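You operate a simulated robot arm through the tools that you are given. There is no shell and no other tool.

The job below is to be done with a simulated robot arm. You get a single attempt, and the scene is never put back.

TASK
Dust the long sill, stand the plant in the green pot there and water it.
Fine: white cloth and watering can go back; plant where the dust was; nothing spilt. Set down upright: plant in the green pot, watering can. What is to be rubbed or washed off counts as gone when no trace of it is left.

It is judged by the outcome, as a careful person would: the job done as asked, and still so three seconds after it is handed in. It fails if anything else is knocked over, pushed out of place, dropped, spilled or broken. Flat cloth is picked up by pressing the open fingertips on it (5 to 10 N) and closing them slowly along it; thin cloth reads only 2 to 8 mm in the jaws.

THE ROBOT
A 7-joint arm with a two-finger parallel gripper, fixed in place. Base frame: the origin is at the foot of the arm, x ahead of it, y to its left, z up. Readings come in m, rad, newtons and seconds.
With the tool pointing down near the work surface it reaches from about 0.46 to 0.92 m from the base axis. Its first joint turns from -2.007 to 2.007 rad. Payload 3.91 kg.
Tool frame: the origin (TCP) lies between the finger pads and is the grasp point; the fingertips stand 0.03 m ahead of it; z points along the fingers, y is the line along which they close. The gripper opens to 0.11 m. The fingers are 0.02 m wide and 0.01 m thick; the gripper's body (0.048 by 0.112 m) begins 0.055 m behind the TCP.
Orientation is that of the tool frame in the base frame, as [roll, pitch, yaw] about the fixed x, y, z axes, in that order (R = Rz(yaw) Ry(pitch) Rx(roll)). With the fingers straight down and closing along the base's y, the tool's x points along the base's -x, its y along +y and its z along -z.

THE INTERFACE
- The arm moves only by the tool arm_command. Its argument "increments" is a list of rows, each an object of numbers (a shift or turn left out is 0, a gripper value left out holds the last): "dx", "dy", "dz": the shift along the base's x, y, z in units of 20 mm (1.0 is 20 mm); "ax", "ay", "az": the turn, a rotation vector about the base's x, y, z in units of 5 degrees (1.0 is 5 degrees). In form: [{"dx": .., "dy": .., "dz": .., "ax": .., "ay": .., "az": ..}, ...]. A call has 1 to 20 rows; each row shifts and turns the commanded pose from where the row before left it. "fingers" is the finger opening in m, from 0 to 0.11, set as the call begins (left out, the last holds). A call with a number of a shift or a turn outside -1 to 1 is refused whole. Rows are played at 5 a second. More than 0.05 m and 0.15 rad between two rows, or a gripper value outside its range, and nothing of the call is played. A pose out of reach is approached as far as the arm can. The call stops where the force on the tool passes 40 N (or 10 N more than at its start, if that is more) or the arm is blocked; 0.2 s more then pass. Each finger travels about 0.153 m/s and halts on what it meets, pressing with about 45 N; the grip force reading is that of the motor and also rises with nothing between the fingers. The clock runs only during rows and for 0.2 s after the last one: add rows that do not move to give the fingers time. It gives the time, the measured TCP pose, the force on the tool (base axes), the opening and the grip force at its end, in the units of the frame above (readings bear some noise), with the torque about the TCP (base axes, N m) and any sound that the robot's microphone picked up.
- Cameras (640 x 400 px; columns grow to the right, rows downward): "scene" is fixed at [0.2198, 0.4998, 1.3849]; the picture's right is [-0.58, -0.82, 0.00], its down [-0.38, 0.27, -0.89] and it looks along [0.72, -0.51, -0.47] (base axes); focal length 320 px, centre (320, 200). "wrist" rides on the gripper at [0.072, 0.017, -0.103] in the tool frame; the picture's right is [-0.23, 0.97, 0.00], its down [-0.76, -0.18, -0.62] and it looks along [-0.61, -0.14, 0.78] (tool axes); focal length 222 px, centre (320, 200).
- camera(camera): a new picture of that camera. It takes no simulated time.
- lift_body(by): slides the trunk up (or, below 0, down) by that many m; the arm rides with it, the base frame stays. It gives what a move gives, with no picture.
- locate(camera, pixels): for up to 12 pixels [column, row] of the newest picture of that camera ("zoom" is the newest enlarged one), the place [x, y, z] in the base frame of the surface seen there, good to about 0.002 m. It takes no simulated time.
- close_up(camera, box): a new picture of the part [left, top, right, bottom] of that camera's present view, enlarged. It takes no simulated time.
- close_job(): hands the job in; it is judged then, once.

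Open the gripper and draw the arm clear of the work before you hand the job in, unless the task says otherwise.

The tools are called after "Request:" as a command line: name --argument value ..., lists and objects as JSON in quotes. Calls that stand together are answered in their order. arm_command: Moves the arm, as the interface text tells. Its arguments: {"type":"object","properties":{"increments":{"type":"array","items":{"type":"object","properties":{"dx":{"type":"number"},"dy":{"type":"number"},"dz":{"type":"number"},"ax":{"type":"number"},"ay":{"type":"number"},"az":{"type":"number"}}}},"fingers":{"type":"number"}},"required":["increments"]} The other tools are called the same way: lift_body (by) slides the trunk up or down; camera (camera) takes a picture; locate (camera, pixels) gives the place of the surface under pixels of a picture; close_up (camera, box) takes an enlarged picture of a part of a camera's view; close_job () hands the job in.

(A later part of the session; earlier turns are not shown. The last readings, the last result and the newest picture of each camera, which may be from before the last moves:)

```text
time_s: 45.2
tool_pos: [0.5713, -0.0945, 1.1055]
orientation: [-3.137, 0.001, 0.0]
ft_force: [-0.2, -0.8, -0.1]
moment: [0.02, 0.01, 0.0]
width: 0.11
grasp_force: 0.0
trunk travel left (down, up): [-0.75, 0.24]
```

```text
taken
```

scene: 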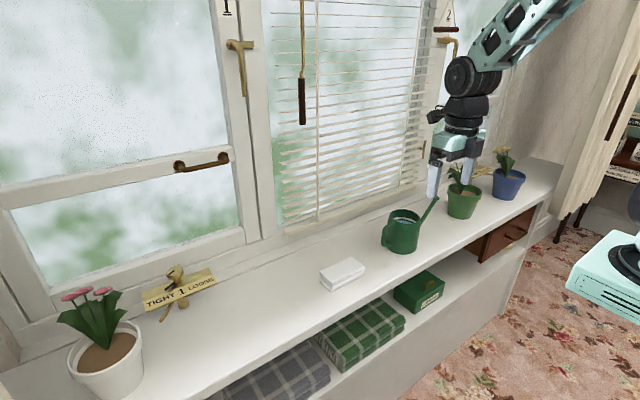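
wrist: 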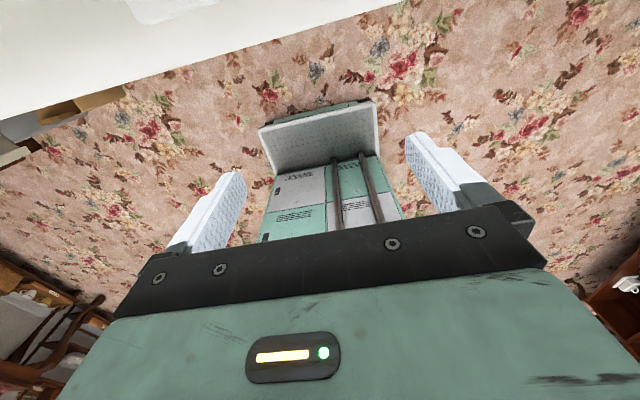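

Yaw is now 0 with the camera on the far side. Next I turn -30° toward the pot while shifting to about (0.62, -0.30, 1.1), then start pitching the tool up toward level.

Request:
arm_command --increments '[{"dx": 0.4, "dy": -0.8, "az": -1}, {"dx": 0.4, "dy": -0.8, "az": -1}, {"dx": 0.4, "dy": -0.8, "az": -1}, {"dx": 0.4, "dy": -0.8, "az": -1}, {"dx": 0.4, "dy": -0.8, "az": -1}, {"dx": 0.4, "dy": -0.8, "az": -1}, {"dy": -0.8, "ax": -0.5, "ay": -0.866}, {"dy": -0.8, "ax": -0.5, "ay": -0.866}, {"dy": -0.8, "ax": -0.5, "ay": -0.866}, {"dy": -0.8, "ax": -0.5, "ay": -0.866}, {"dy": -0.8, "ax": -0.5, "ay": -0.866}, {"dy": -0.8, "ax": -0.5, "ay": -0.866}, {"ax": -0.5, "ay": -0.866}, {"ax": -0.5, "ay": -0.866}]'

Request:
camera --camera "scene"

Request:
camera --camera "wrist"

```text
time_s: 48.2
tool_pos: [0.6186, -0.2864, 1.1062]
orientation: [-3.141, -0.7, -0.517]
ft_force: [-1.9, -4.2, -0.6]
moment: [0.28, -0.11, 0.24]
width: 0.11
grasp_force: 0.0
trunk travel left (down, up): [-0.75, 0.24]
```

```text
taken
```

scene: 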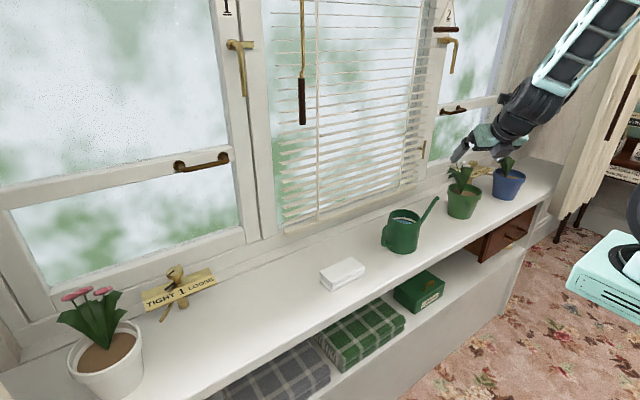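

```text
taken
```

wrist: 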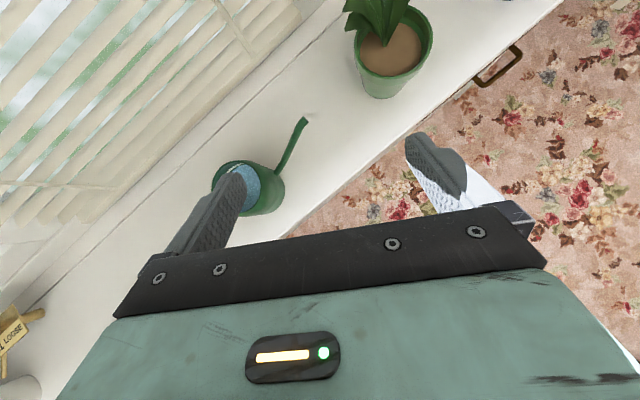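

The tool pitches without trouble (pitch -0.7). The pot shows at (390,50) in the wrist picture; I pitch a further 30° so the fingers point 20° below level.

Request:
arm_command --increments '[{"ax": -0.5, "ay": -0.866}, {"ax": -0.5, "ay": -0.866}, {"ax": -0.5, "ay": -0.866}, {"ax": -0.5, "ay": -0.866}, {"ax": -0.5, "ay": -0.866}, {"ax": -0.5, "ay": -0.866}, {"dz": 0}]'

Request:
camera --camera "scene"

Request:
camera --camera "wrist"

```text
time_s: 49.8
tool_pos: [0.6567, -0.2978, 1.1122]
orientation: [3.141, -1.219, -0.52]
ft_force: [0.1, -0.5, 0.0]
moment: [0.01, -0.03, 0.01]
width: 0.1101
grasp_force: 0.0
out of reach, approached as far as the arm can: row 3, 4, 5, 6
trunk travel left (down, up): [-0.75, 0.24]
```

```text
taken
```

scene: 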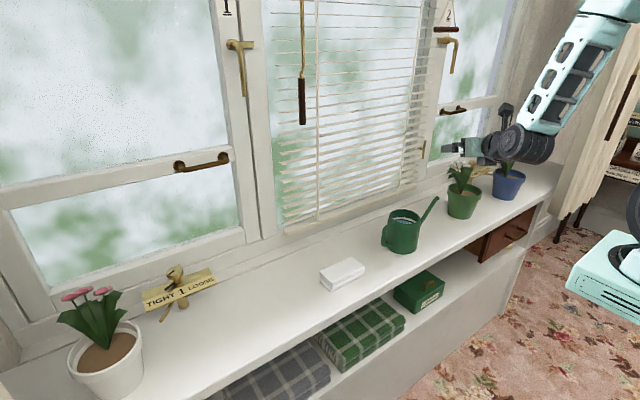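

```text
taken
```

wrist: 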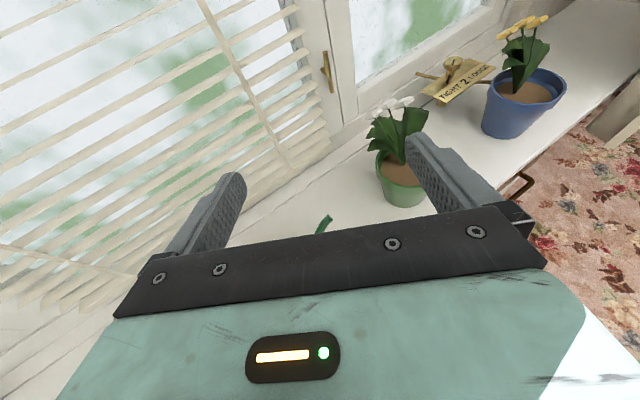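

The fingers now point about 20° below level (pitch -1.219). The wrist view shows the green pot at (400,165), the blue pot at (520,100) and cleat 2 at (460,85); I measure the pot's outline here.

Request:
close_up --camera "wrist" --box '[350, 90, 450, 215]'

Request:
locate --camera "wrist" --pixels '[[375, 160], [385, 178], [400, 188], [383, 195], [400, 206], [395, 200], [400, 175], [386, 108], [415, 120], [485, 115], [500, 135], [485, 70]]'

```text
3.20 times, centred on (400, 152) of wrist
```

zoom: 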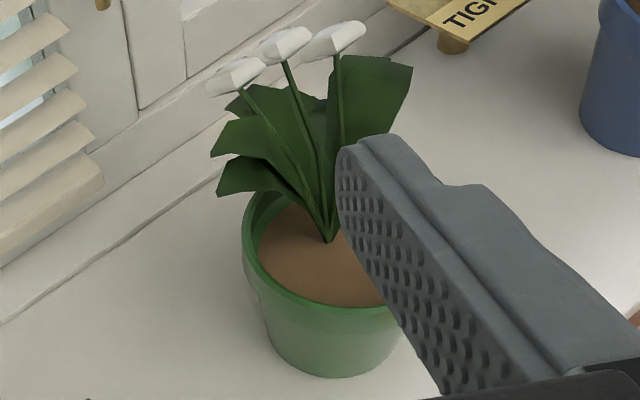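

```text
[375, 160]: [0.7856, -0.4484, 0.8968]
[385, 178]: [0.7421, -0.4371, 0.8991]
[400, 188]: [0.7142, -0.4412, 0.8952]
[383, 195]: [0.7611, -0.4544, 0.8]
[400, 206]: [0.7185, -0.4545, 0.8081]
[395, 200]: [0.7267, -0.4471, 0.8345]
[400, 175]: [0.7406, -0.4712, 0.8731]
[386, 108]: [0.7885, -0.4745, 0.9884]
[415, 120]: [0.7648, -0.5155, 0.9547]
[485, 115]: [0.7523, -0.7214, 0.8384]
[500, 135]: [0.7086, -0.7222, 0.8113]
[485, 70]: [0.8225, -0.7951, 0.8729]
```

Circle fits give the pot's axis at about (0.745, -0.495), rim radius 0.06 (too wide for the jaws), body about 0.05 radius below the rim, so I will grip below the rim. I move across and down in front of the pot and re-measure.

Request:
arm_command --increments '[{"dy": -0.75}, {"dy": -0.75}, {"dy": -0.75}, {"dy": -0.75}, {"dy": -0.75}, {"dy": -0.75}, {"dy": -0.7, "dz": -0.5}, {"dy": -0.7, "dz": -0.5}, {"dz": -0.5}, {"dz": -0.5}, {"dz": -0.5}, {"dz": -0.5}, {"dz": -0.5}, {"dz": -0.5}, {"dz": 0}]'

Request:
camera --camera "wrist"

Request:
camera --camera "scene"

```text
time_s: 53.0
tool_pos: [0.6574, -0.417, 1.0308]
orientation: [3.139, -1.219, -0.518]
ft_force: [0.4, 0.3, 0.0]
moment: [0.02, -0.02, -0.02]
width: 0.1099
grasp_force: 0.1
trunk travel left (down, up): [-0.75, 0.24]
```

```text
taken
```

wrist: 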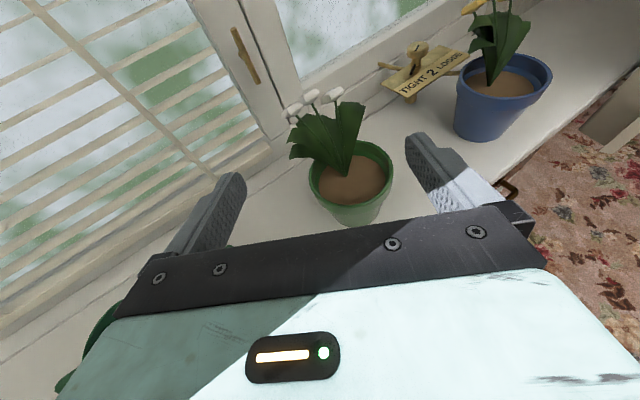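

```text
taken
```

scene: 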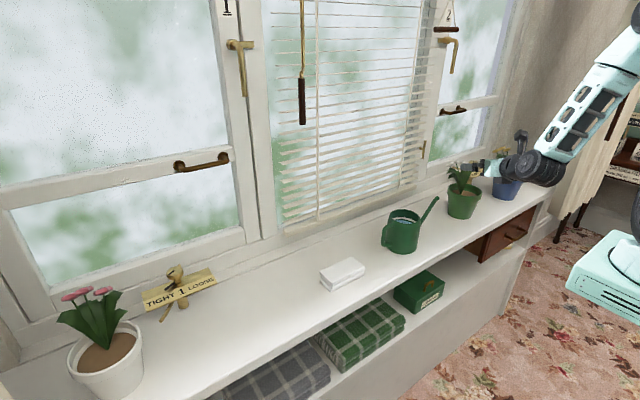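

The pot now appears between the fingers at (350,185). I locate its rim all round in this clear view.

Request:
close_up --camera "wrist" --box '[280, 80, 420, 240]'

Request:
locate --camera "wrist" --pixels '[[310, 175], [314, 188], [325, 198], [340, 204], [358, 205], [375, 198], [387, 186], [392, 170], [388, 156], [378, 146], [350, 222], [335, 215]]'

Request:
locate --camera "wrist" --pixels '[[378, 212], [365, 224], [328, 207], [345, 185], [370, 180], [345, 140], [300, 150], [290, 112], [355, 110], [470, 130], [410, 100], [385, 205]]'

```text
2.50 times, centred on (350, 160) of wrist
```

zoom: 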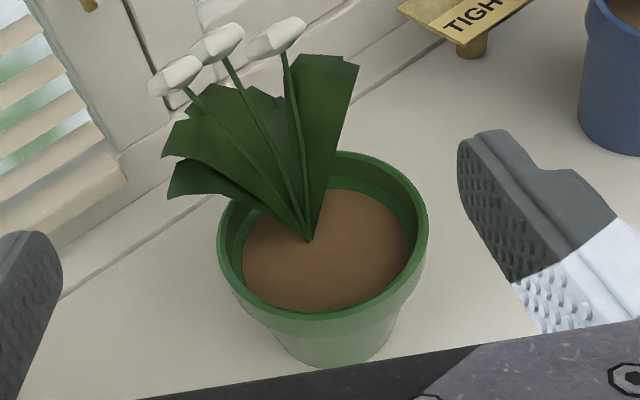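

```text
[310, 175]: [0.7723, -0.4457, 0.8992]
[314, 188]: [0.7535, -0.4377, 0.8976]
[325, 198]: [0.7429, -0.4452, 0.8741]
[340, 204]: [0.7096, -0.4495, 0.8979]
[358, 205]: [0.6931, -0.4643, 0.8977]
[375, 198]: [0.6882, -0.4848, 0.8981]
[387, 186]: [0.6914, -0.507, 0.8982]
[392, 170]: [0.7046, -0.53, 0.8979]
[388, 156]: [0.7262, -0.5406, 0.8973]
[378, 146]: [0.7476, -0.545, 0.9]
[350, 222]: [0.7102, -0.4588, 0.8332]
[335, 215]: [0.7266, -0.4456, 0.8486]
```

```text
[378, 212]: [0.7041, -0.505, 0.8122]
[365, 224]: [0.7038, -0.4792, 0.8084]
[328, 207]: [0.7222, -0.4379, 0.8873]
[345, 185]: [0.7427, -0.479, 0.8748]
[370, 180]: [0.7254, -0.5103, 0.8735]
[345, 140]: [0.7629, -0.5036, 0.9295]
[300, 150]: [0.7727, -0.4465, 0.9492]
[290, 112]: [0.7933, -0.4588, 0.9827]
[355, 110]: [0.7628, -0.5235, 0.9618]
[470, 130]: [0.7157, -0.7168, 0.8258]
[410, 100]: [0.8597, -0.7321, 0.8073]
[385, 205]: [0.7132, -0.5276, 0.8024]
```

The rim fits centre (0.743, -0.491), outer radius 0.057; the body at z≈0.84 is only about 0.094 m wide, so the jaws fit below the rim. I back off 44 mm in x and descend to z≈0.842 in front of the pot.

Request:
arm_command --increments '[{"dx": -0.55}, {"dx": -0.55}, {"dx": -0.55}, {"dx": -0.55}, {"dz": -0.9}, {"dz": -0.9}, {"dz": -0.9}, {"dz": -0.9}, {"dz": -0.9}, {"dz": -0.9}, {"dz": -0.9}, {"dz": -0.9}, {"dz": -0.9}, {"dz": -0.9}, {"dz": -0.44}, {"dz": 0}]' --fingers 0.11

Request:
camera --camera "wrist"

Request:
camera --camera "scene"

```text
time_s: 56.4
tool_pos: [0.6128, -0.4162, 0.8415]
orientation: [3.141, -1.221, -0.518]
ft_force: [-0.7, 1.0, -0.8]
moment: [0.02, 0.0, 0.0]
width: 0.11
grasp_force: 0.1
trunk travel left (down, up): [-0.75, 0.24]
```

```text
taken
```

wrist: 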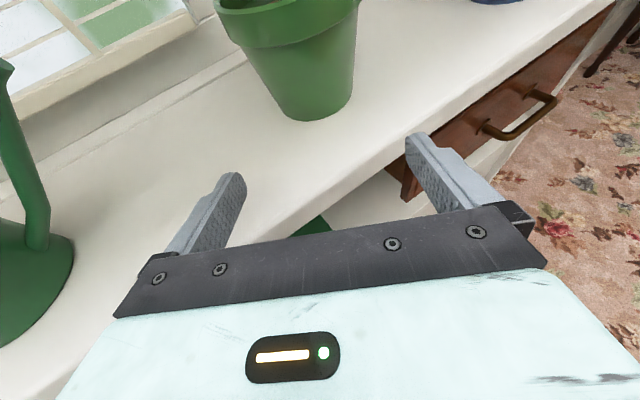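

```text
taken
```

scene: 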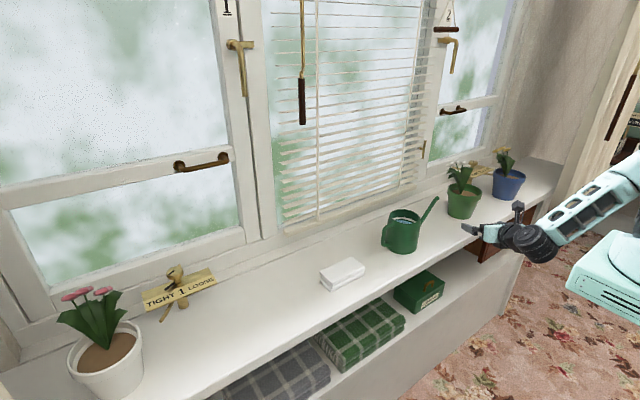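

The fingers are level with the pot's body at z = 0.8415. I check the body's left and right flanks from this view before sliding in.

Request:
locate --camera "wrist" --pixels '[[262, 80], [275, 100], [300, 100], [320, 100], [340, 95], [350, 70], [240, 50], [290, 60], [355, 40], [310, 118], [250, 60], [345, 105]]'

Request:
close_up --camera "wrist" --box '[200, 0, 400, 130]'

```text
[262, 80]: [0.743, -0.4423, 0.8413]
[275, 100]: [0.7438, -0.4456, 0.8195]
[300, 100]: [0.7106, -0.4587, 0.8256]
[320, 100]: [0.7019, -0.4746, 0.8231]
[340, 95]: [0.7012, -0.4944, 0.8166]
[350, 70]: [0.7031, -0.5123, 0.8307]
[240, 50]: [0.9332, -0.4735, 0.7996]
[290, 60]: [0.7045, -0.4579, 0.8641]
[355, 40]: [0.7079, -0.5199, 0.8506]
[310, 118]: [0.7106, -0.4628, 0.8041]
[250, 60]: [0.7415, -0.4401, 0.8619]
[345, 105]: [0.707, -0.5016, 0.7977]
```

```text
3.08 times, centred on (300, 65) of wrist
```

zoom: 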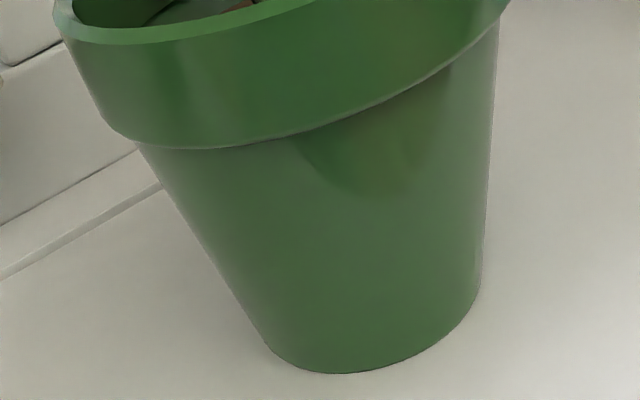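

All flank points agree on the axis (0.744, -0.490), body radius 0.047 at finger height; the lateral offset is under 1 mm. I slide the open fingers in around the pot.

Request:
arm_command --increments '[{"dx": 0.5, "dy": -0.28}, {"dx": 0.6, "dy": -0.337}, {"dx": 0.6, "dy": -0.337}, {"dx": 0.6, "dy": -0.337}, {"dx": 0.6, "dy": -0.337}, {"dx": 0.6, "dy": -0.337}, {"dx": 0.6, "dy": -0.337}, {"dx": 0.6, "dy": -0.337}, {"dx": 0.6, "dy": -0.337}, {"dx": 0.5, "dy": -0.28}, {"dx": 0.24, "dy": -0.134}, {"dx": 0}]'

Request:
camera --camera "wrist"

Request:
close_up --camera "scene" --box '[400, 130, 560, 260]'

```text
time_s: 59.0
tool_pos: [0.7336, -0.4838, 0.8427]
orientation: [-3.142, -1.219, -0.518]
ft_force: [-1.0, -0.5, -0.4]
moment: [0.0, -0.06, 0.0]
width: 0.1098
grasp_force: 0.1
trunk travel left (down, up): [-0.75, 0.24]
```

```text
taken
```

wrist: 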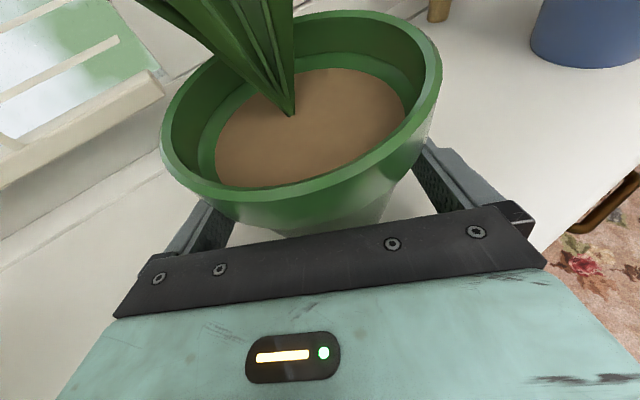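

```text
3.08 times, centred on (480, 195) of scene
```

zoom: 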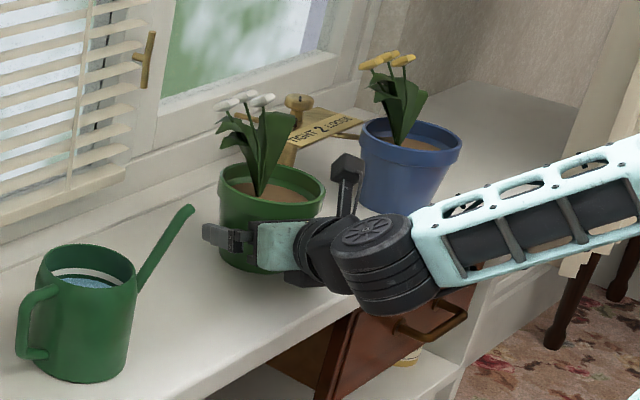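

The pot stands between the fingers with no contact force. I close the grip on its body.

Request:
arm_command --increments '[{"dz": 0}, {"dz": 0}, {"dz": 0}, {"dz": 0}, {"dz": 0}]' --fingers 0.0

Request:
camera --camera "wrist"

```text
time_s: 60.2
tool_pos: [0.7344, -0.4838, 0.8416]
orientation: [3.14, -1.22, -0.519]
ft_force: [-0.1, -1.9, 0.0]
moment: [-0.01, -0.14, -0.05]
width: 0.0943
grasp_force: 44.6
trunk travel left (down, up): [-0.75, 0.24]
```

```text
taken
```

wrist: 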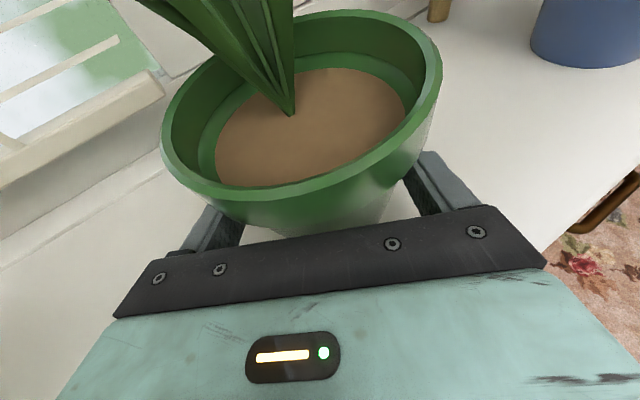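

The grip is firm at 0.0943 m and 44.6 N. I lift slowly by 20 mm and check for slip.

Request:
arm_command --increments '[{"dz": 0.1}, {"dz": 0.2}, {"dz": 0.3}, {"dz": 0.4}, {"dz": 0}]'

Request:
camera --camera "wrist"

Request:
close_up --camera "scene" --box '[400, 130, 560, 260]'

```text
time_s: 61.4
tool_pos: [0.7336, -0.4842, 0.8612]
orientation: [3.141, -1.221, -0.52]
ft_force: [-1.2, 0.6, -5.2]
moment: [0.08, 0.07, -0.01]
width: 0.0942
grasp_force: 44.4
trunk travel left (down, up): [-0.75, 0.24]
```

```text
taken
```

wrist: 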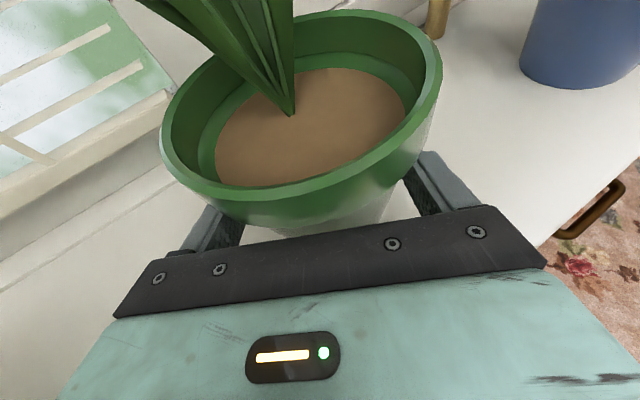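

```text
3.08 times, centred on (480, 195) of scene
```

zoom: 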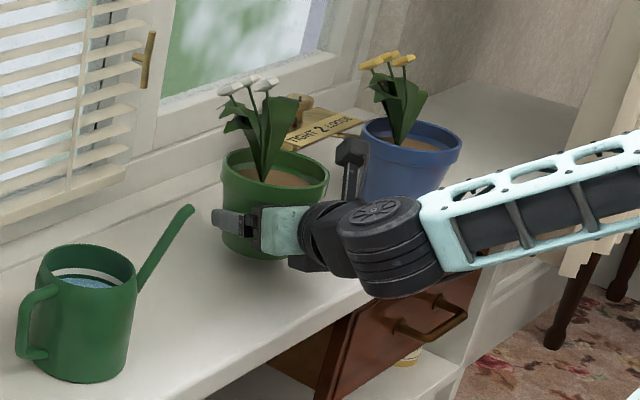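

The pot hangs upright with about 5 N weight and no slip. I lift it to TCP z≈1.03, so the pot's foot clears the can's spout.

Request:
arm_command --increments '[{"dz": 0.5}, {"dz": 0.7}, {"dz": 0.7}, {"dz": 0.7}, {"dz": 0.7}, {"dz": 0.7}, {"dz": 0.7}, {"dz": 0.7}, {"dz": 0.7}, {"dz": 0.7}, {"dz": 0.7}, {"dz": 0.5}, {"dz": 0.3}, {"dz": 0}]'

Request:
camera --camera "scene"

```text
time_s: 64.4
tool_pos: [0.7342, -0.4839, 1.0279]
orientation: [3.138, -1.22, -0.519]
ft_force: [0.1, -0.1, -4.9]
moment: [0.06, 0.07, 0.01]
width: 0.0945
grasp_force: 44.9
trunk travel left (down, up): [-0.75, 0.24]
```

```text
taken
```

scene: 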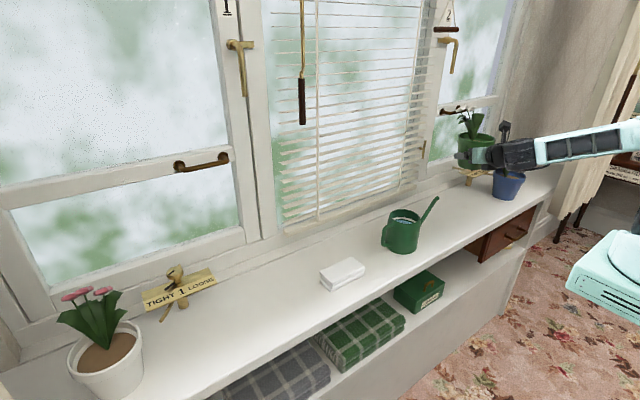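

The pot is up at z≈1.03, well clear. I carry it along +y above the can, turning the tool slowly toward yaw -10°.

Request:
arm_command --increments '[{"dx": 0.03, "dy": 0.4, "az": 0.1}, {"dx": 0.03, "dy": 0.7, "az": 0.1}, {"dx": 0.03, "dy": 0.8, "az": 0.1}, {"dx": 0.03, "dy": 0.8, "az": 0.1}, {"dx": 0.03, "dy": 0.8, "az": 0.1}, {"dx": 0.03, "dy": 0.8, "az": 0.1}, {"dx": 0.03, "dy": 0.8, "az": 0.1}, {"dx": 0.03, "dy": 0.8, "az": 0.1}, {"dx": 0.03, "dy": 0.8, "az": 0.1}, {"dx": 0.03, "dy": 0.8, "az": 0.1}, {"dx": 0.03, "dy": 0.8, "az": 0.1}, {"dx": 0.03, "dy": 0.8, "az": 0.1}, {"dx": 0.03, "dy": 0.8, "az": 0.1}, {"dx": 0.03, "dy": 0.8, "az": 0.1}, {"dx": 0.03, "dy": 0.8, "az": 0.1}, {"dx": 0.03, "dy": 0.8, "az": 0.1}, {"dx": 0.03, "dy": 0.8, "az": 0.1}, {"dx": 0.03, "dy": 0.7, "az": 0.1}, {"dx": 0.03, "dy": 0.4, "az": 0.1}, {"dx": 0}]'

Request:
camera --camera "scene"

Request:
camera --camera "wrist"

```text
time_s: 68.6
tool_pos: [0.7452, -0.1976, 1.0281]
orientation: [3.141, -1.22, -0.353]
ft_force: [-0.1, 0.4, -5.1]
moment: [0.02, 0.12, 0.01]
width: 0.0943
grasp_force: 45.0
trunk travel left (down, up): [-0.75, 0.24]
```

```text
taken
```

scene: 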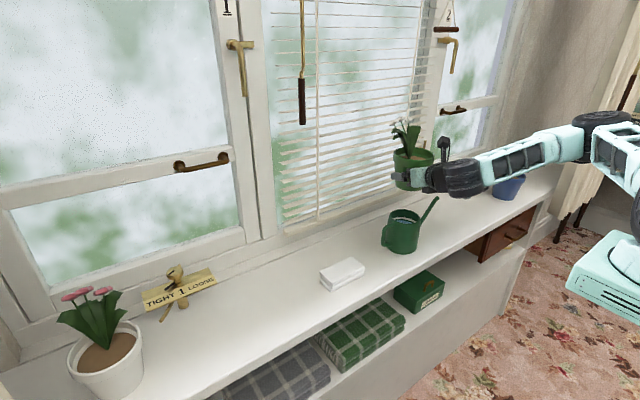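

```text
taken
```

wrist: 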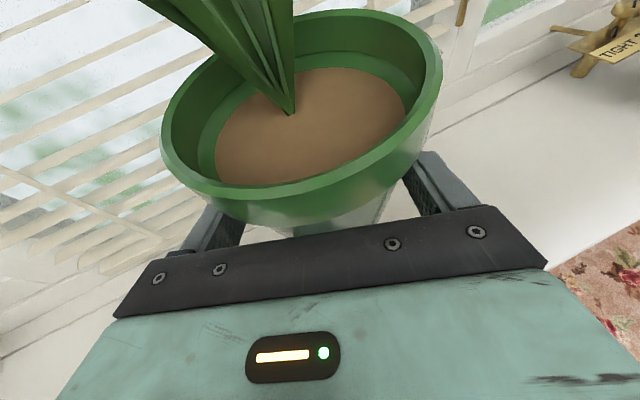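

The pot is passing above the can, foot at z≈0.986. I continue to y≈0.02, past the handle, at the same height.

Request:
arm_command --increments '[{"dy": 0.4, "az": 0.1}, {"dy": 0.7, "az": 0.1}, {"dy": 0.8, "az": 0.1}, {"dy": 0.8, "az": 0.1}, {"dy": 0.8, "az": 0.1}, {"dy": 0.8, "az": 0.1}, {"dy": 0.8, "az": 0.1}, {"dy": 0.8, "az": 0.1}, {"dy": 0.8, "az": 0.1}, {"dy": 0.8, "az": 0.1}, {"dy": 0.8, "az": 0.1}, {"dy": 0.8, "az": 0.1}, {"dy": 0.8, "az": 0.1}, {"dy": 0.6, "az": 0.1}, {"dy": 0.3, "az": 0.1}, {"dz": -0.3}, {"dz": -0.6}, {"dz": -0.6}, {"dz": -0.6}, {"dz": -0.3}]'

Request:
camera --camera "scene"

```text
time_s: 72.8
tool_pos: [0.7461, 0.0156, 0.9805]
orientation: [3.14, -1.221, -0.222]
ft_force: [0.6, 1.1, -4.9]
moment: [0.04, 0.11, 0.01]
width: 0.094
grasp_force: 45.1
trunk travel left (down, up): [-0.75, 0.24]
```

```text
taken
```

scene: 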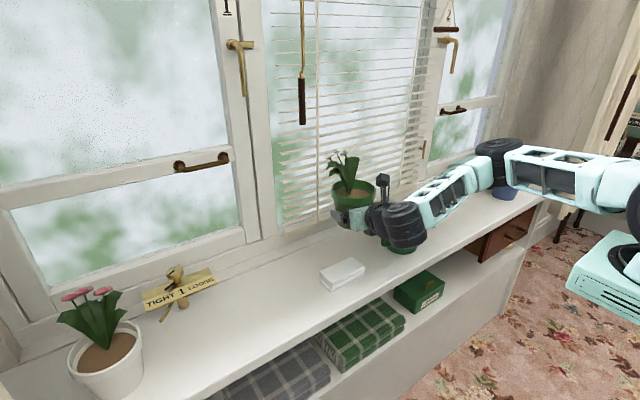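

The pot is at (0.746, 0.016, 0.98), its flowers (top ≈1.13) below the cord's end at 1.21. I carry on to y≈0.279 and lower a little on the way.

Request:
arm_command --increments '[{"dy": 0.4, "dz": -0.2}, {"dy": 0.7, "dz": -0.3}, {"dy": 0.8, "dz": -0.3}, {"dx": -0.1, "dy": 0.8, "dz": -0.3, "az": 0.06}, {"dx": -0.1, "dy": 0.8, "dz": -0.2, "az": 0.06}, {"dx": -0.1, "dy": 0.8, "az": 0.06}, {"dx": -0.1, "dy": 0.8, "az": 0.06}, {"dx": -0.1, "dy": 0.8, "az": 0.06}, {"dx": -0.1, "dy": 0.8, "az": 0.06}, {"dx": -0.1, "dy": 0.8, "az": 0.06}, {"dx": -0.1, "dy": 0.8, "az": 0.06}, {"dx": -0.1, "dy": 0.8, "az": 0.06}, {"dx": -0.1, "dy": 0.8, "az": 0.06}, {"dy": 0.8}, {"dy": 0.8}, {"dy": 0.8}, {"dy": 0.6}, {"dy": 0.3}, {"dy": 0}]'

Request:
camera --camera "scene"

Request:
camera --camera "wrist"

```text
time_s: 76.8
tool_pos: [0.7255, 0.2808, 0.9531]
orientation: [3.141, -1.22, -0.168]
ft_force: [1.1, -0.1, -5.0]
moment: [0.05, 0.1, 0.0]
width: 0.0941
grasp_force: 44.6
trunk travel left (down, up): [-0.75, 0.24]
```

```text
taken
```

scene: 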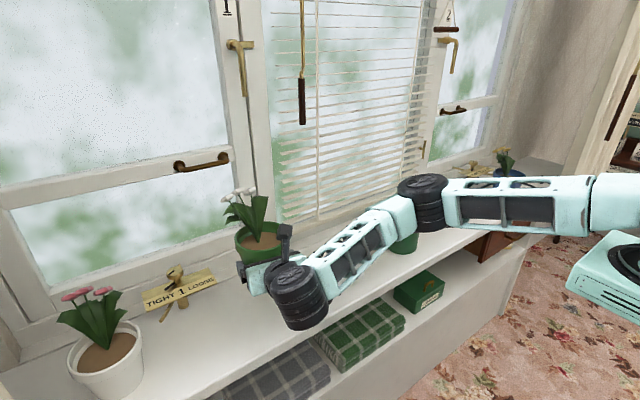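

```text
taken
```

wrist: 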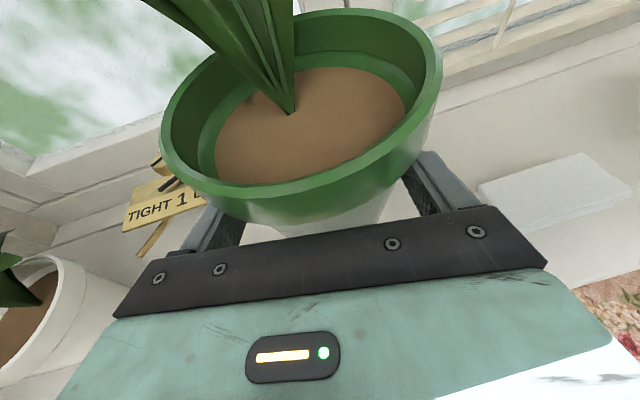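

The pot is over its new place. Before lowering I check where the elbow (425,205) and forearm (360,255) are relative to the can and cloth, since they look close in the picture.

Request:
locate --camera "scene" --pixels '[[425, 215], [420, 185], [405, 215], [360, 245], [345, 285], [300, 310], [405, 240], [440, 225], [285, 235], [300, 280]]'

Request:
close_up --camera "scene" --box '[210, 170, 450, 335]'

```text
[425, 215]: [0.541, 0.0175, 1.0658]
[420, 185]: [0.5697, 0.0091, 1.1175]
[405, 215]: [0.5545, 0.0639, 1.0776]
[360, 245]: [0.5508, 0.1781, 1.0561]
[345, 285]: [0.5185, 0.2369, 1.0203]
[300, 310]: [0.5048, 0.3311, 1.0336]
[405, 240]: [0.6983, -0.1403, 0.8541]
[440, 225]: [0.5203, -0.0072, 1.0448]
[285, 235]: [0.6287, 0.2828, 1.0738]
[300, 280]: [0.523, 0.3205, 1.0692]
```

```text
2.42 times, centred on (330, 252) of scene
```

zoom: 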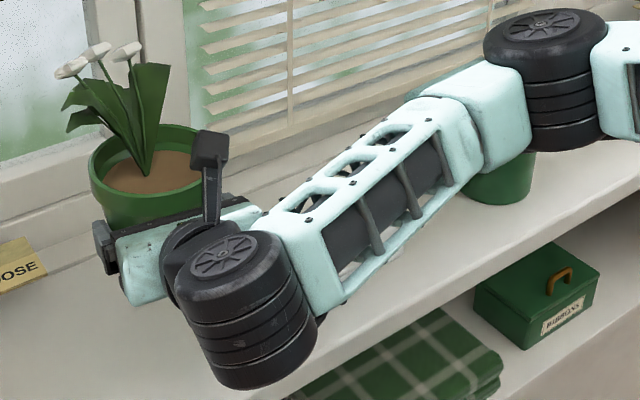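

The elbow barrel is at about (0.55, 0.01, 1.07) and the forearm in front of the sill. Lowering the trunk keeps the arm's shape, so I check the lowest points of the barrels and the sill's front edge first.

Request:
locate --camera "scene" --pixels '[[297, 324], [320, 320], [429, 229], [415, 228], [370, 270], [385, 255], [276, 265], [440, 230], [300, 365], [345, 330], [330, 340], [290, 250]]'

```text
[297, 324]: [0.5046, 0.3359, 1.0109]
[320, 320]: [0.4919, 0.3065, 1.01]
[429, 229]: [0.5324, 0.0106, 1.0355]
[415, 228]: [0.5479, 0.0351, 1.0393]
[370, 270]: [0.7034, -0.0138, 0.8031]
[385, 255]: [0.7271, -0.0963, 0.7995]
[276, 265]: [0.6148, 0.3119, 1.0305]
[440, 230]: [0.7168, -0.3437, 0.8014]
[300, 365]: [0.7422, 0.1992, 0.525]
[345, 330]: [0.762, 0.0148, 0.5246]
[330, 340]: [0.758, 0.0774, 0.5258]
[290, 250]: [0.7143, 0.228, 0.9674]
```

The lowest barrel edges are at z≈1.01–1.04, so a 0.1 m drop leaves them about 0.1 m above the sill. I slide the trunk down by 0.10 m.

Request:
lift_body --by -0.1

Request:
camera --camera "scene"

Request:
camera --camera "wrist"

```text
time_s: 78.1
tool_pos: [0.7252, 0.2803, 0.8539]
orientation: [3.14, -1.218, -0.17]
ft_force: [0.5, 1.1, -4.4]
moment: [0.05, 0.11, 0.0]
width: 0.094
grasp_force: 45.0
trunk travel left (down, up): [-0.65, 0.34]
```

```text
taken
```

scene: 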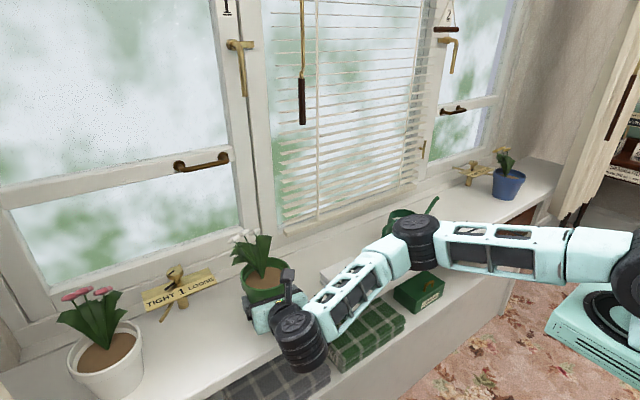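

```text
taken
```

wrist: 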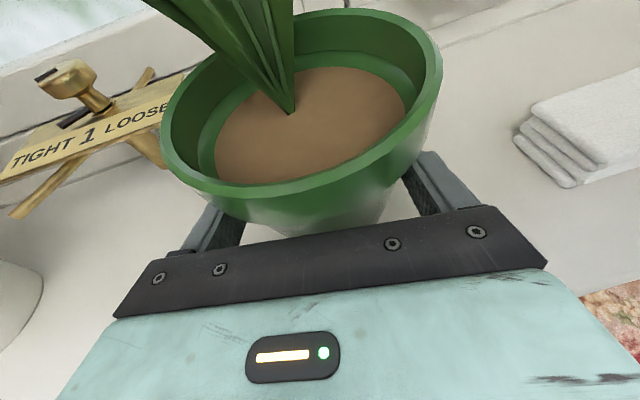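

The pot's foot is now about 12 mm above the clean sill. I lower it the rest with small arm steps until it touches.

Request:
arm_command --increments '[{"dz": -0.15}, {"dz": -0.15}, {"dz": -0.12}, {"dz": -0.08}, {"dz": -0.05}, {"dz": 0}]'

```text
time_s: 79.5
tool_pos: [0.7262, 0.2806, 0.8425]
orientation: [3.14, -1.22, -0.17]
ft_force: [0.0, 0.7, -3.6]
moment: [-0.05, 0.12, -0.04]
width: 0.094
grasp_force: 44.8
trunk travel left (down, up): [-0.65, 0.34]
```

The weight is still mostly carried (-3.6 N). I go down a further 1–2 mm until the sill carries it.

Request:
arm_command --increments '[{"dz": -0.03}, {"dz": -0.03}, {"dz": -0.02}, {"dz": 0}]'

```text
time_s: 80.5
tool_pos: [0.7252, 0.2812, 0.8414]
orientation: [-3.141, -1.223, -0.171]
ft_force: [1.8, 1.5, 1.8]
moment: [-0.2, 0.04, 0.09]
width: 0.094
grasp_force: 44.7
trunk travel left (down, up): [-0.65, 0.34]
```

The sill now carries the pot (+1.8 N). I open the fingers and wait, then look before backing out.

Request:
arm_command --increments '[{"dz": 0}, {"dz": 0}, {"dz": 0}, {"dz": 0}]' --fingers 0.11

Request:
camera --camera "wrist"

Request:
close_up --camera "scene" --box '[200, 210, 360, 340]'

```text
time_s: 81.5
tool_pos: [0.7255, 0.2803, 0.8409]
orientation: [3.14, -1.22, -0.169]
ft_force: [0.6, 0.5, -0.5]
moment: [0.0, 0.01, -0.01]
width: 0.11
grasp_force: 0.1
trunk travel left (down, up): [-0.65, 0.34]
```

```text
taken
```

wrist: 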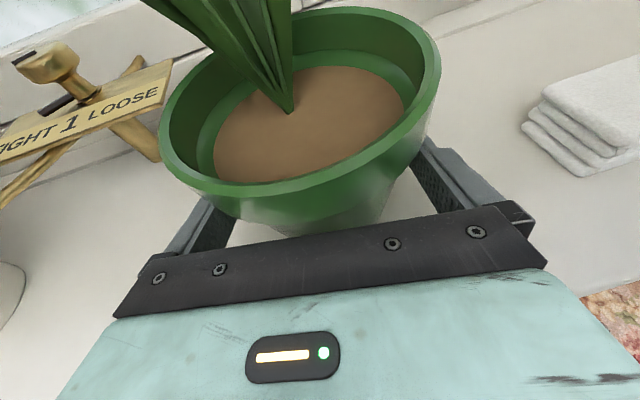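

```text
3.08 times, centred on (280, 275) of scene
```

zoom: 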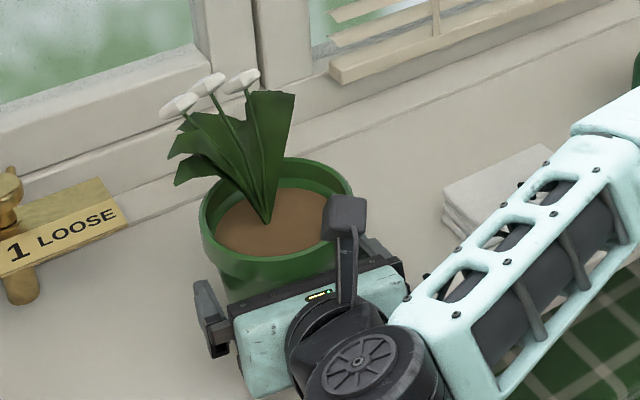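

The pot stands free. I back straight out along the approach line (−0.986, +0.169) for 75 mm.

Request:
arm_command --increments '[{"dx": -0.4, "dy": 0.068}, {"dx": -0.55, "dy": 0.094}, {"dx": -0.55, "dy": 0.094}, {"dx": -0.55, "dy": 0.094}, {"dx": -0.55, "dy": 0.094}, {"dx": -0.55, "dy": 0.094}, {"dx": -0.55, "dy": 0.094}, {"dx": 0}]'

Request:
camera --camera "scene"

Request:
camera --camera "wrist"

```text
time_s: 83.3
tool_pos: [0.6522, 0.2925, 0.8398]
orientation: [3.14, -1.219, -0.168]
ft_force: [0.1, -0.3, -0.6]
moment: [0.0, 0.02, 0.03]
width: 0.11
grasp_force: 0.1
trunk travel left (down, up): [-0.65, 0.34]
```

```text
taken
```

scene: 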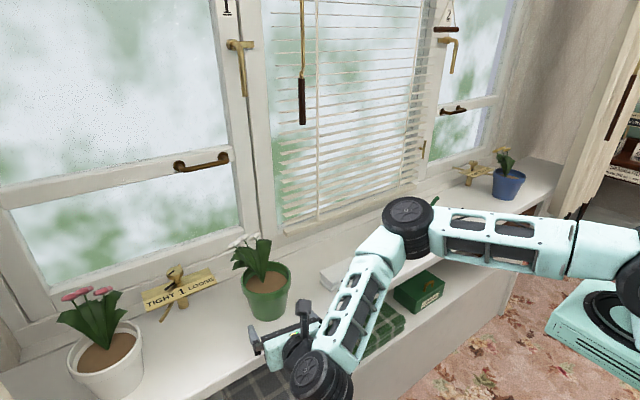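

```text
taken
```

wrist: 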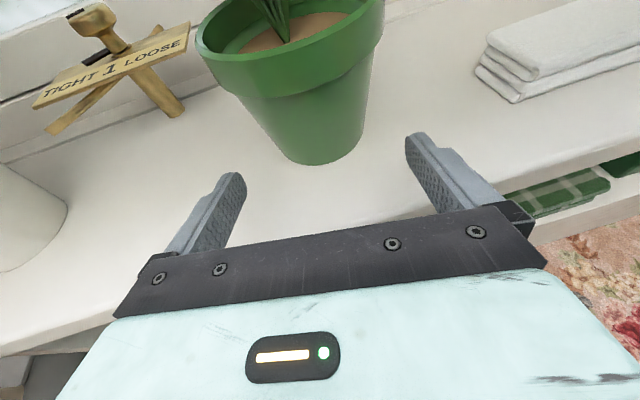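

The fingertips are just ahead of the pot's near side. I back out 35 mm more, checking where the elbow (408,215) is.

Request:
locate --camera "scene" --pixels '[[408, 210], [405, 235], [388, 205], [385, 240], [395, 270], [432, 210], [310, 380], [335, 275]]'

Request:
arm_command --increments '[{"dx": -0.5, "dy": 0.085}, {"dx": -0.5, "dy": 0.085}, {"dx": -0.5, "dy": 0.085}, {"dx": -0.3, "dy": 0.05}, {"dx": 0}]'

```text
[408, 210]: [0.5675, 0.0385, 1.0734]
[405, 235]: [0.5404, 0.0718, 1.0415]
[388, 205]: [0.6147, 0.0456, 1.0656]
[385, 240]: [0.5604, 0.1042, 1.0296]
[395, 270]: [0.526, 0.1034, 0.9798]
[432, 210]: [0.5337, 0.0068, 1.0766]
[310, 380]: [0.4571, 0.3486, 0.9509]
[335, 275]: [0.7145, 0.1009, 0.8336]
```

```text
time_s: 84.5
tool_pos: [0.6147, 0.3005, 0.8417]
orientation: [-3.141, -1.219, -0.169]
ft_force: [-0.2, -0.2, 0.3]
moment: [-0.01, 0.0, 0.02]
width: 0.11
grasp_force: 0.1
trunk travel left (down, up): [-0.65, 0.34]
```

The fingers are well clear of the pot, and the elbow is high. I raise the trunk by 0.20 m, which lifts the whole arm straight up, and view the scene.

Request:
lift_body --by 0.2

Request:
camera --camera "scene"

Request:
camera --camera "wrist"

```text
time_s: 86.7
tool_pos: [0.6153, 0.3004, 1.0418]
orientation: [3.14, -1.219, -0.169]
ft_force: [0.2, -0.1, 0.8]
moment: [0.06, 0.02, 0.04]
width: 0.1098
grasp_force: 0.1
trunk travel left (down, up): [-0.85, 0.14]
```

```text
taken
```

scene: 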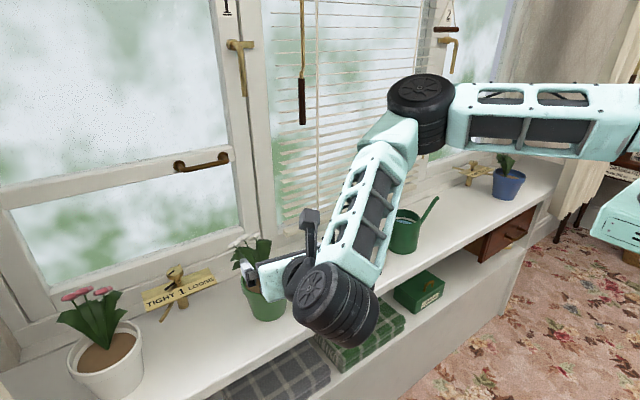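

```text
taken
```

wrist: 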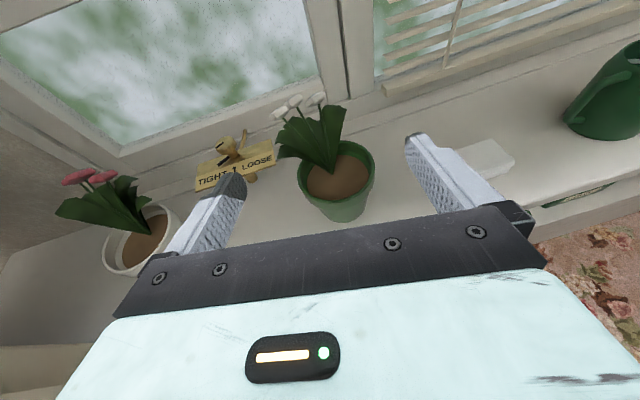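

From here the wrist view shows the green pot at (338,185), cleat 1 at (235,160) and the white pot's plant at (110,215). I measure the plant parts and rims for planning the pour.

Request:
close_up --camera "wrist" --box '[250, 80, 400, 230]'

Request:
locate --camera "wrist" --pixels '[[299, 175], [307, 192], [325, 201], [345, 200], [362, 192], [372, 177], [372, 160], [362, 146], [315, 180], [350, 185], [360, 165], [335, 168]]'

Request:
locate --camera "wrist" --pixels '[[280, 115], [318, 98], [285, 155], [300, 140], [345, 115], [343, 145], [76, 178], [148, 222], [140, 195], [175, 218], [125, 185], [270, 155]]'

```text
2.67 times, centred on (325, 155) of wrist
```

zoom: 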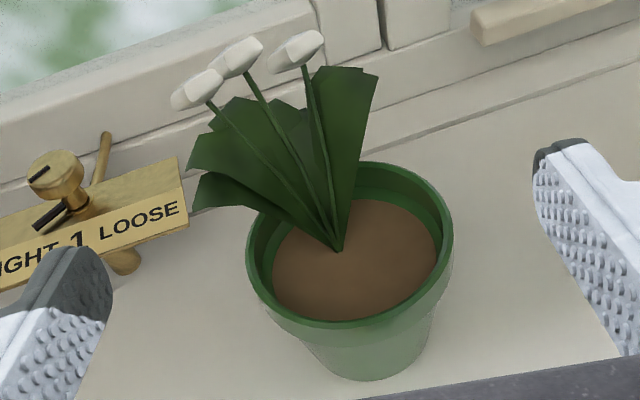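

```text
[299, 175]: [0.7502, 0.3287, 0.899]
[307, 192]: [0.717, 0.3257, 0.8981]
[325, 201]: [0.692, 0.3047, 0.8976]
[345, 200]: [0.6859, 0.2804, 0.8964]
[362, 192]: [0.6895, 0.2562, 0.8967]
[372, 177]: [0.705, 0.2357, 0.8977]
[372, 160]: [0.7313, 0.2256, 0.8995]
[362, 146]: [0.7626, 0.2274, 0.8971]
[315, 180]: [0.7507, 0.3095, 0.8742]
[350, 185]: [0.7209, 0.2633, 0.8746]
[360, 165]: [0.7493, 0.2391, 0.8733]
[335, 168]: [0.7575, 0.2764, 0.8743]
```

```text
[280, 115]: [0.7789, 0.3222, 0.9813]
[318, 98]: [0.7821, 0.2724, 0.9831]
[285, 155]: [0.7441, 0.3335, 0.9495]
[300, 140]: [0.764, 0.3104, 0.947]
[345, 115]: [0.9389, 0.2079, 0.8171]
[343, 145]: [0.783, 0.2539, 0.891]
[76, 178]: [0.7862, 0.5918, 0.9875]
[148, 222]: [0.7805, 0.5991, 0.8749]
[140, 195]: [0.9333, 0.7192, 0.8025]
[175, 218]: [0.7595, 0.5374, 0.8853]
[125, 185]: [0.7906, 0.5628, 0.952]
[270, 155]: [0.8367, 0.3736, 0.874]
```

The pot stands at (0.740, 0.277) with its leaves leaning to +x/+y, so the near half of the soil is free for watering from the front. I now turn the tool back to pointing down while moving away in -y and slightly up.

Request:
arm_command --increments '[{"dy": -0.3, "dz": 0.2, "ax": 0.168, "ay": 0.986}, {"dy": -0.6, "dz": 0.2, "ax": 0.168, "ay": 0.986}, {"dy": -0.7, "dz": 0.2, "ax": 0.168, "ay": 0.986}, {"dy": -0.7, "dz": 0.2, "ax": 0.168, "ay": 0.986}, {"dy": -0.7, "dz": 0.2, "ax": 0.168, "ay": 0.986}, {"dy": -0.7, "dz": 0.2, "ax": 0.168, "ay": 0.986}, {"dy": -0.7, "dz": 0.2, "ax": 0.168, "ay": 0.986}, {"dy": -0.7, "dz": 0.2, "ax": 0.168, "ay": 0.986}, {"dy": -0.7, "dz": 0.2, "ax": 0.168, "ay": 0.986}, {"dy": -0.7, "dz": 0.2, "ax": 0.168, "ay": 0.986}, {"dy": -0.7, "ax": 0.168, "ay": 0.986}, {"dy": -0.7, "ax": 0.168, "ay": 0.986}, {"dy": -0.7, "ax": 0.168, "ay": 0.986}, {"dy": -0.5, "ax": 0.168, "ay": 0.986}, {"dy": 0}]'

Request:
camera --camera "scene"

```text
time_s: 89.9
tool_pos: [0.6135, 0.1174, 1.0828]
orientation: [3.141, 0.003, -0.169]
ft_force: [-0.2, 0.1, 0.4]
moment: [0.01, 0.0, -0.02]
width: 0.11
grasp_force: 0.1
trunk travel left (down, up): [-0.85, 0.14]
```

```text
taken
```

scene: 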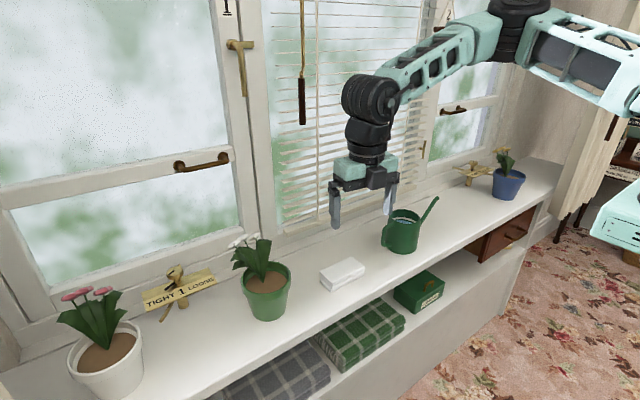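

The tool points straight down again. I turn it +100° about z to close along x, while moving toward the can at about (0.70, -0.17, 1.08).

Request:
arm_command --increments '[{"dx": 0.2, "dy": -0.6, "az": 1}, {"dx": 0.2, "dy": -0.72, "az": 1}, {"dx": 0.2, "dy": -0.72, "az": 1}, {"dx": 0.2, "dy": -0.72, "az": 1}, {"dx": 0.2, "dy": -0.72, "az": 1}, {"dx": 0.2, "dy": -0.72, "az": 1}, {"dx": 0.2, "dy": -0.72, "az": 1}, {"dx": 0.2, "dy": -0.72, "az": 1}, {"dx": 0.2, "dy": -0.72, "az": 1}, {"dx": 0.2, "dy": -0.72, "az": 1}, {"dx": 0.2, "dy": -0.72, "az": 1}, {"dx": 0.2, "dy": -0.72, "az": 1}, {"dx": 0.2, "dy": -0.72, "az": 1}, {"dx": 0.2, "dy": -0.72, "az": 1}, {"dx": 0.2, "dy": -0.72, "az": 1}, {"dx": 0.2, "dy": -0.72, "az": 1}, {"dx": 0.2, "dy": -0.72, "az": 1}, {"dx": 0.2, "dy": -0.72, "az": 1}, {"dx": 0.2, "dy": -0.72, "az": 1}, {"dx": 0.2, "dy": -0.72, "az": 0.94}]'

Request:
camera --camera "wrist"

Request:
camera --camera "scene"

```text
time_s: 94.1
tool_pos: [0.6936, -0.1673, 1.0796]
orientation: [3.14, 0.002, 1.571]
ft_force: [-0.8, -1.0, 0.4]
moment: [-0.06, 0.01, 0.01]
width: 0.1097
grasp_force: 0.1
trunk travel left (down, up): [-0.85, 0.14]
```

```text
taken
```

wrist: 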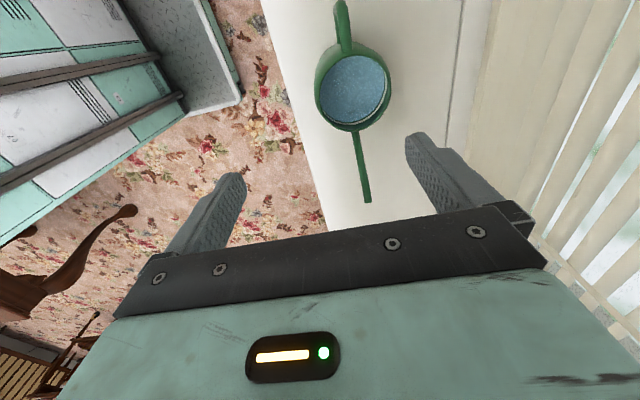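

```text
taken
```

scene: 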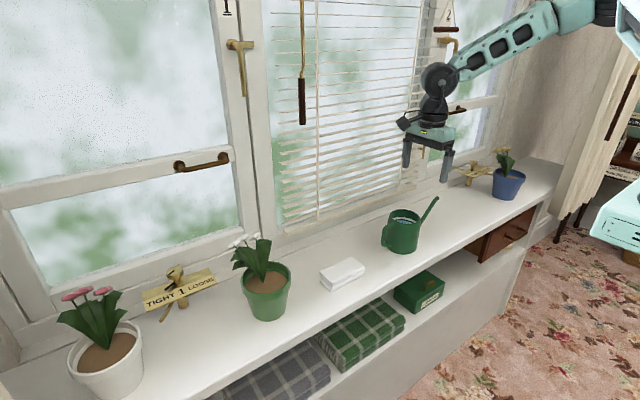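

The can is seen from above at (350,85), handle at (343,20), spout down to (368,200). I measure its rim, sides and spout tip for centring.

Request:
close_up --camera "wrist" --box '[280, 0, 430, 210]'

Request:
locate --camera "wrist" --pixels '[[316, 85], [320, 105], [335, 125], [355, 130], [375, 122], [388, 100], [389, 75], [378, 55], [360, 44], [335, 50], [320, 68], [367, 200]]'

Request:
locate --camera "wrist" --pixels '[[343, 20], [341, 5], [346, 40], [362, 165], [365, 185], [358, 145], [352, 90], [368, 203], [364, 203], [371, 200], [345, 75], [375, 110]]'

```text
1.90 times, centred on (355, 105) of wrist
```

zoom: 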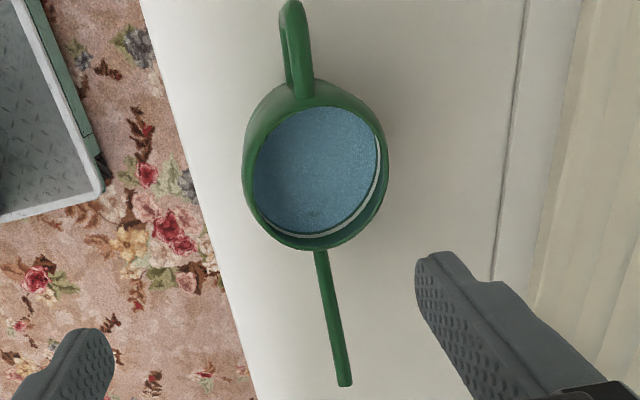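

```text
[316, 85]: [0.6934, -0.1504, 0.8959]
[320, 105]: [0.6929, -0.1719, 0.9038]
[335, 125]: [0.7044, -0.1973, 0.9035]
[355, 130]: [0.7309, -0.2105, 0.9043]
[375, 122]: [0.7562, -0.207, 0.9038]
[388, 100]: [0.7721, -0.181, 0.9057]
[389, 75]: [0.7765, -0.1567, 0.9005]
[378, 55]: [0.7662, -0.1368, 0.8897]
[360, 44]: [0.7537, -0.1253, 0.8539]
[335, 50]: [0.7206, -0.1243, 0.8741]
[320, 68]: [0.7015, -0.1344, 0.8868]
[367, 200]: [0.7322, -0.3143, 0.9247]
```

```text
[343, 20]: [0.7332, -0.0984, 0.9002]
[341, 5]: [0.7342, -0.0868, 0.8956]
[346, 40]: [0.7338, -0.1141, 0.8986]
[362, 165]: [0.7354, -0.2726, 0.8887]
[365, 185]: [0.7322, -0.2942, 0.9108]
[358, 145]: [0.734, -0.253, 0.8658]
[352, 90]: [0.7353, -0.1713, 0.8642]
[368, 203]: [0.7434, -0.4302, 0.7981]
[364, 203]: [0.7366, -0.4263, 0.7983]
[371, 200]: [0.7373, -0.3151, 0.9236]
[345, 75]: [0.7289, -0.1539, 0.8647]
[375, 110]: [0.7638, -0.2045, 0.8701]
```

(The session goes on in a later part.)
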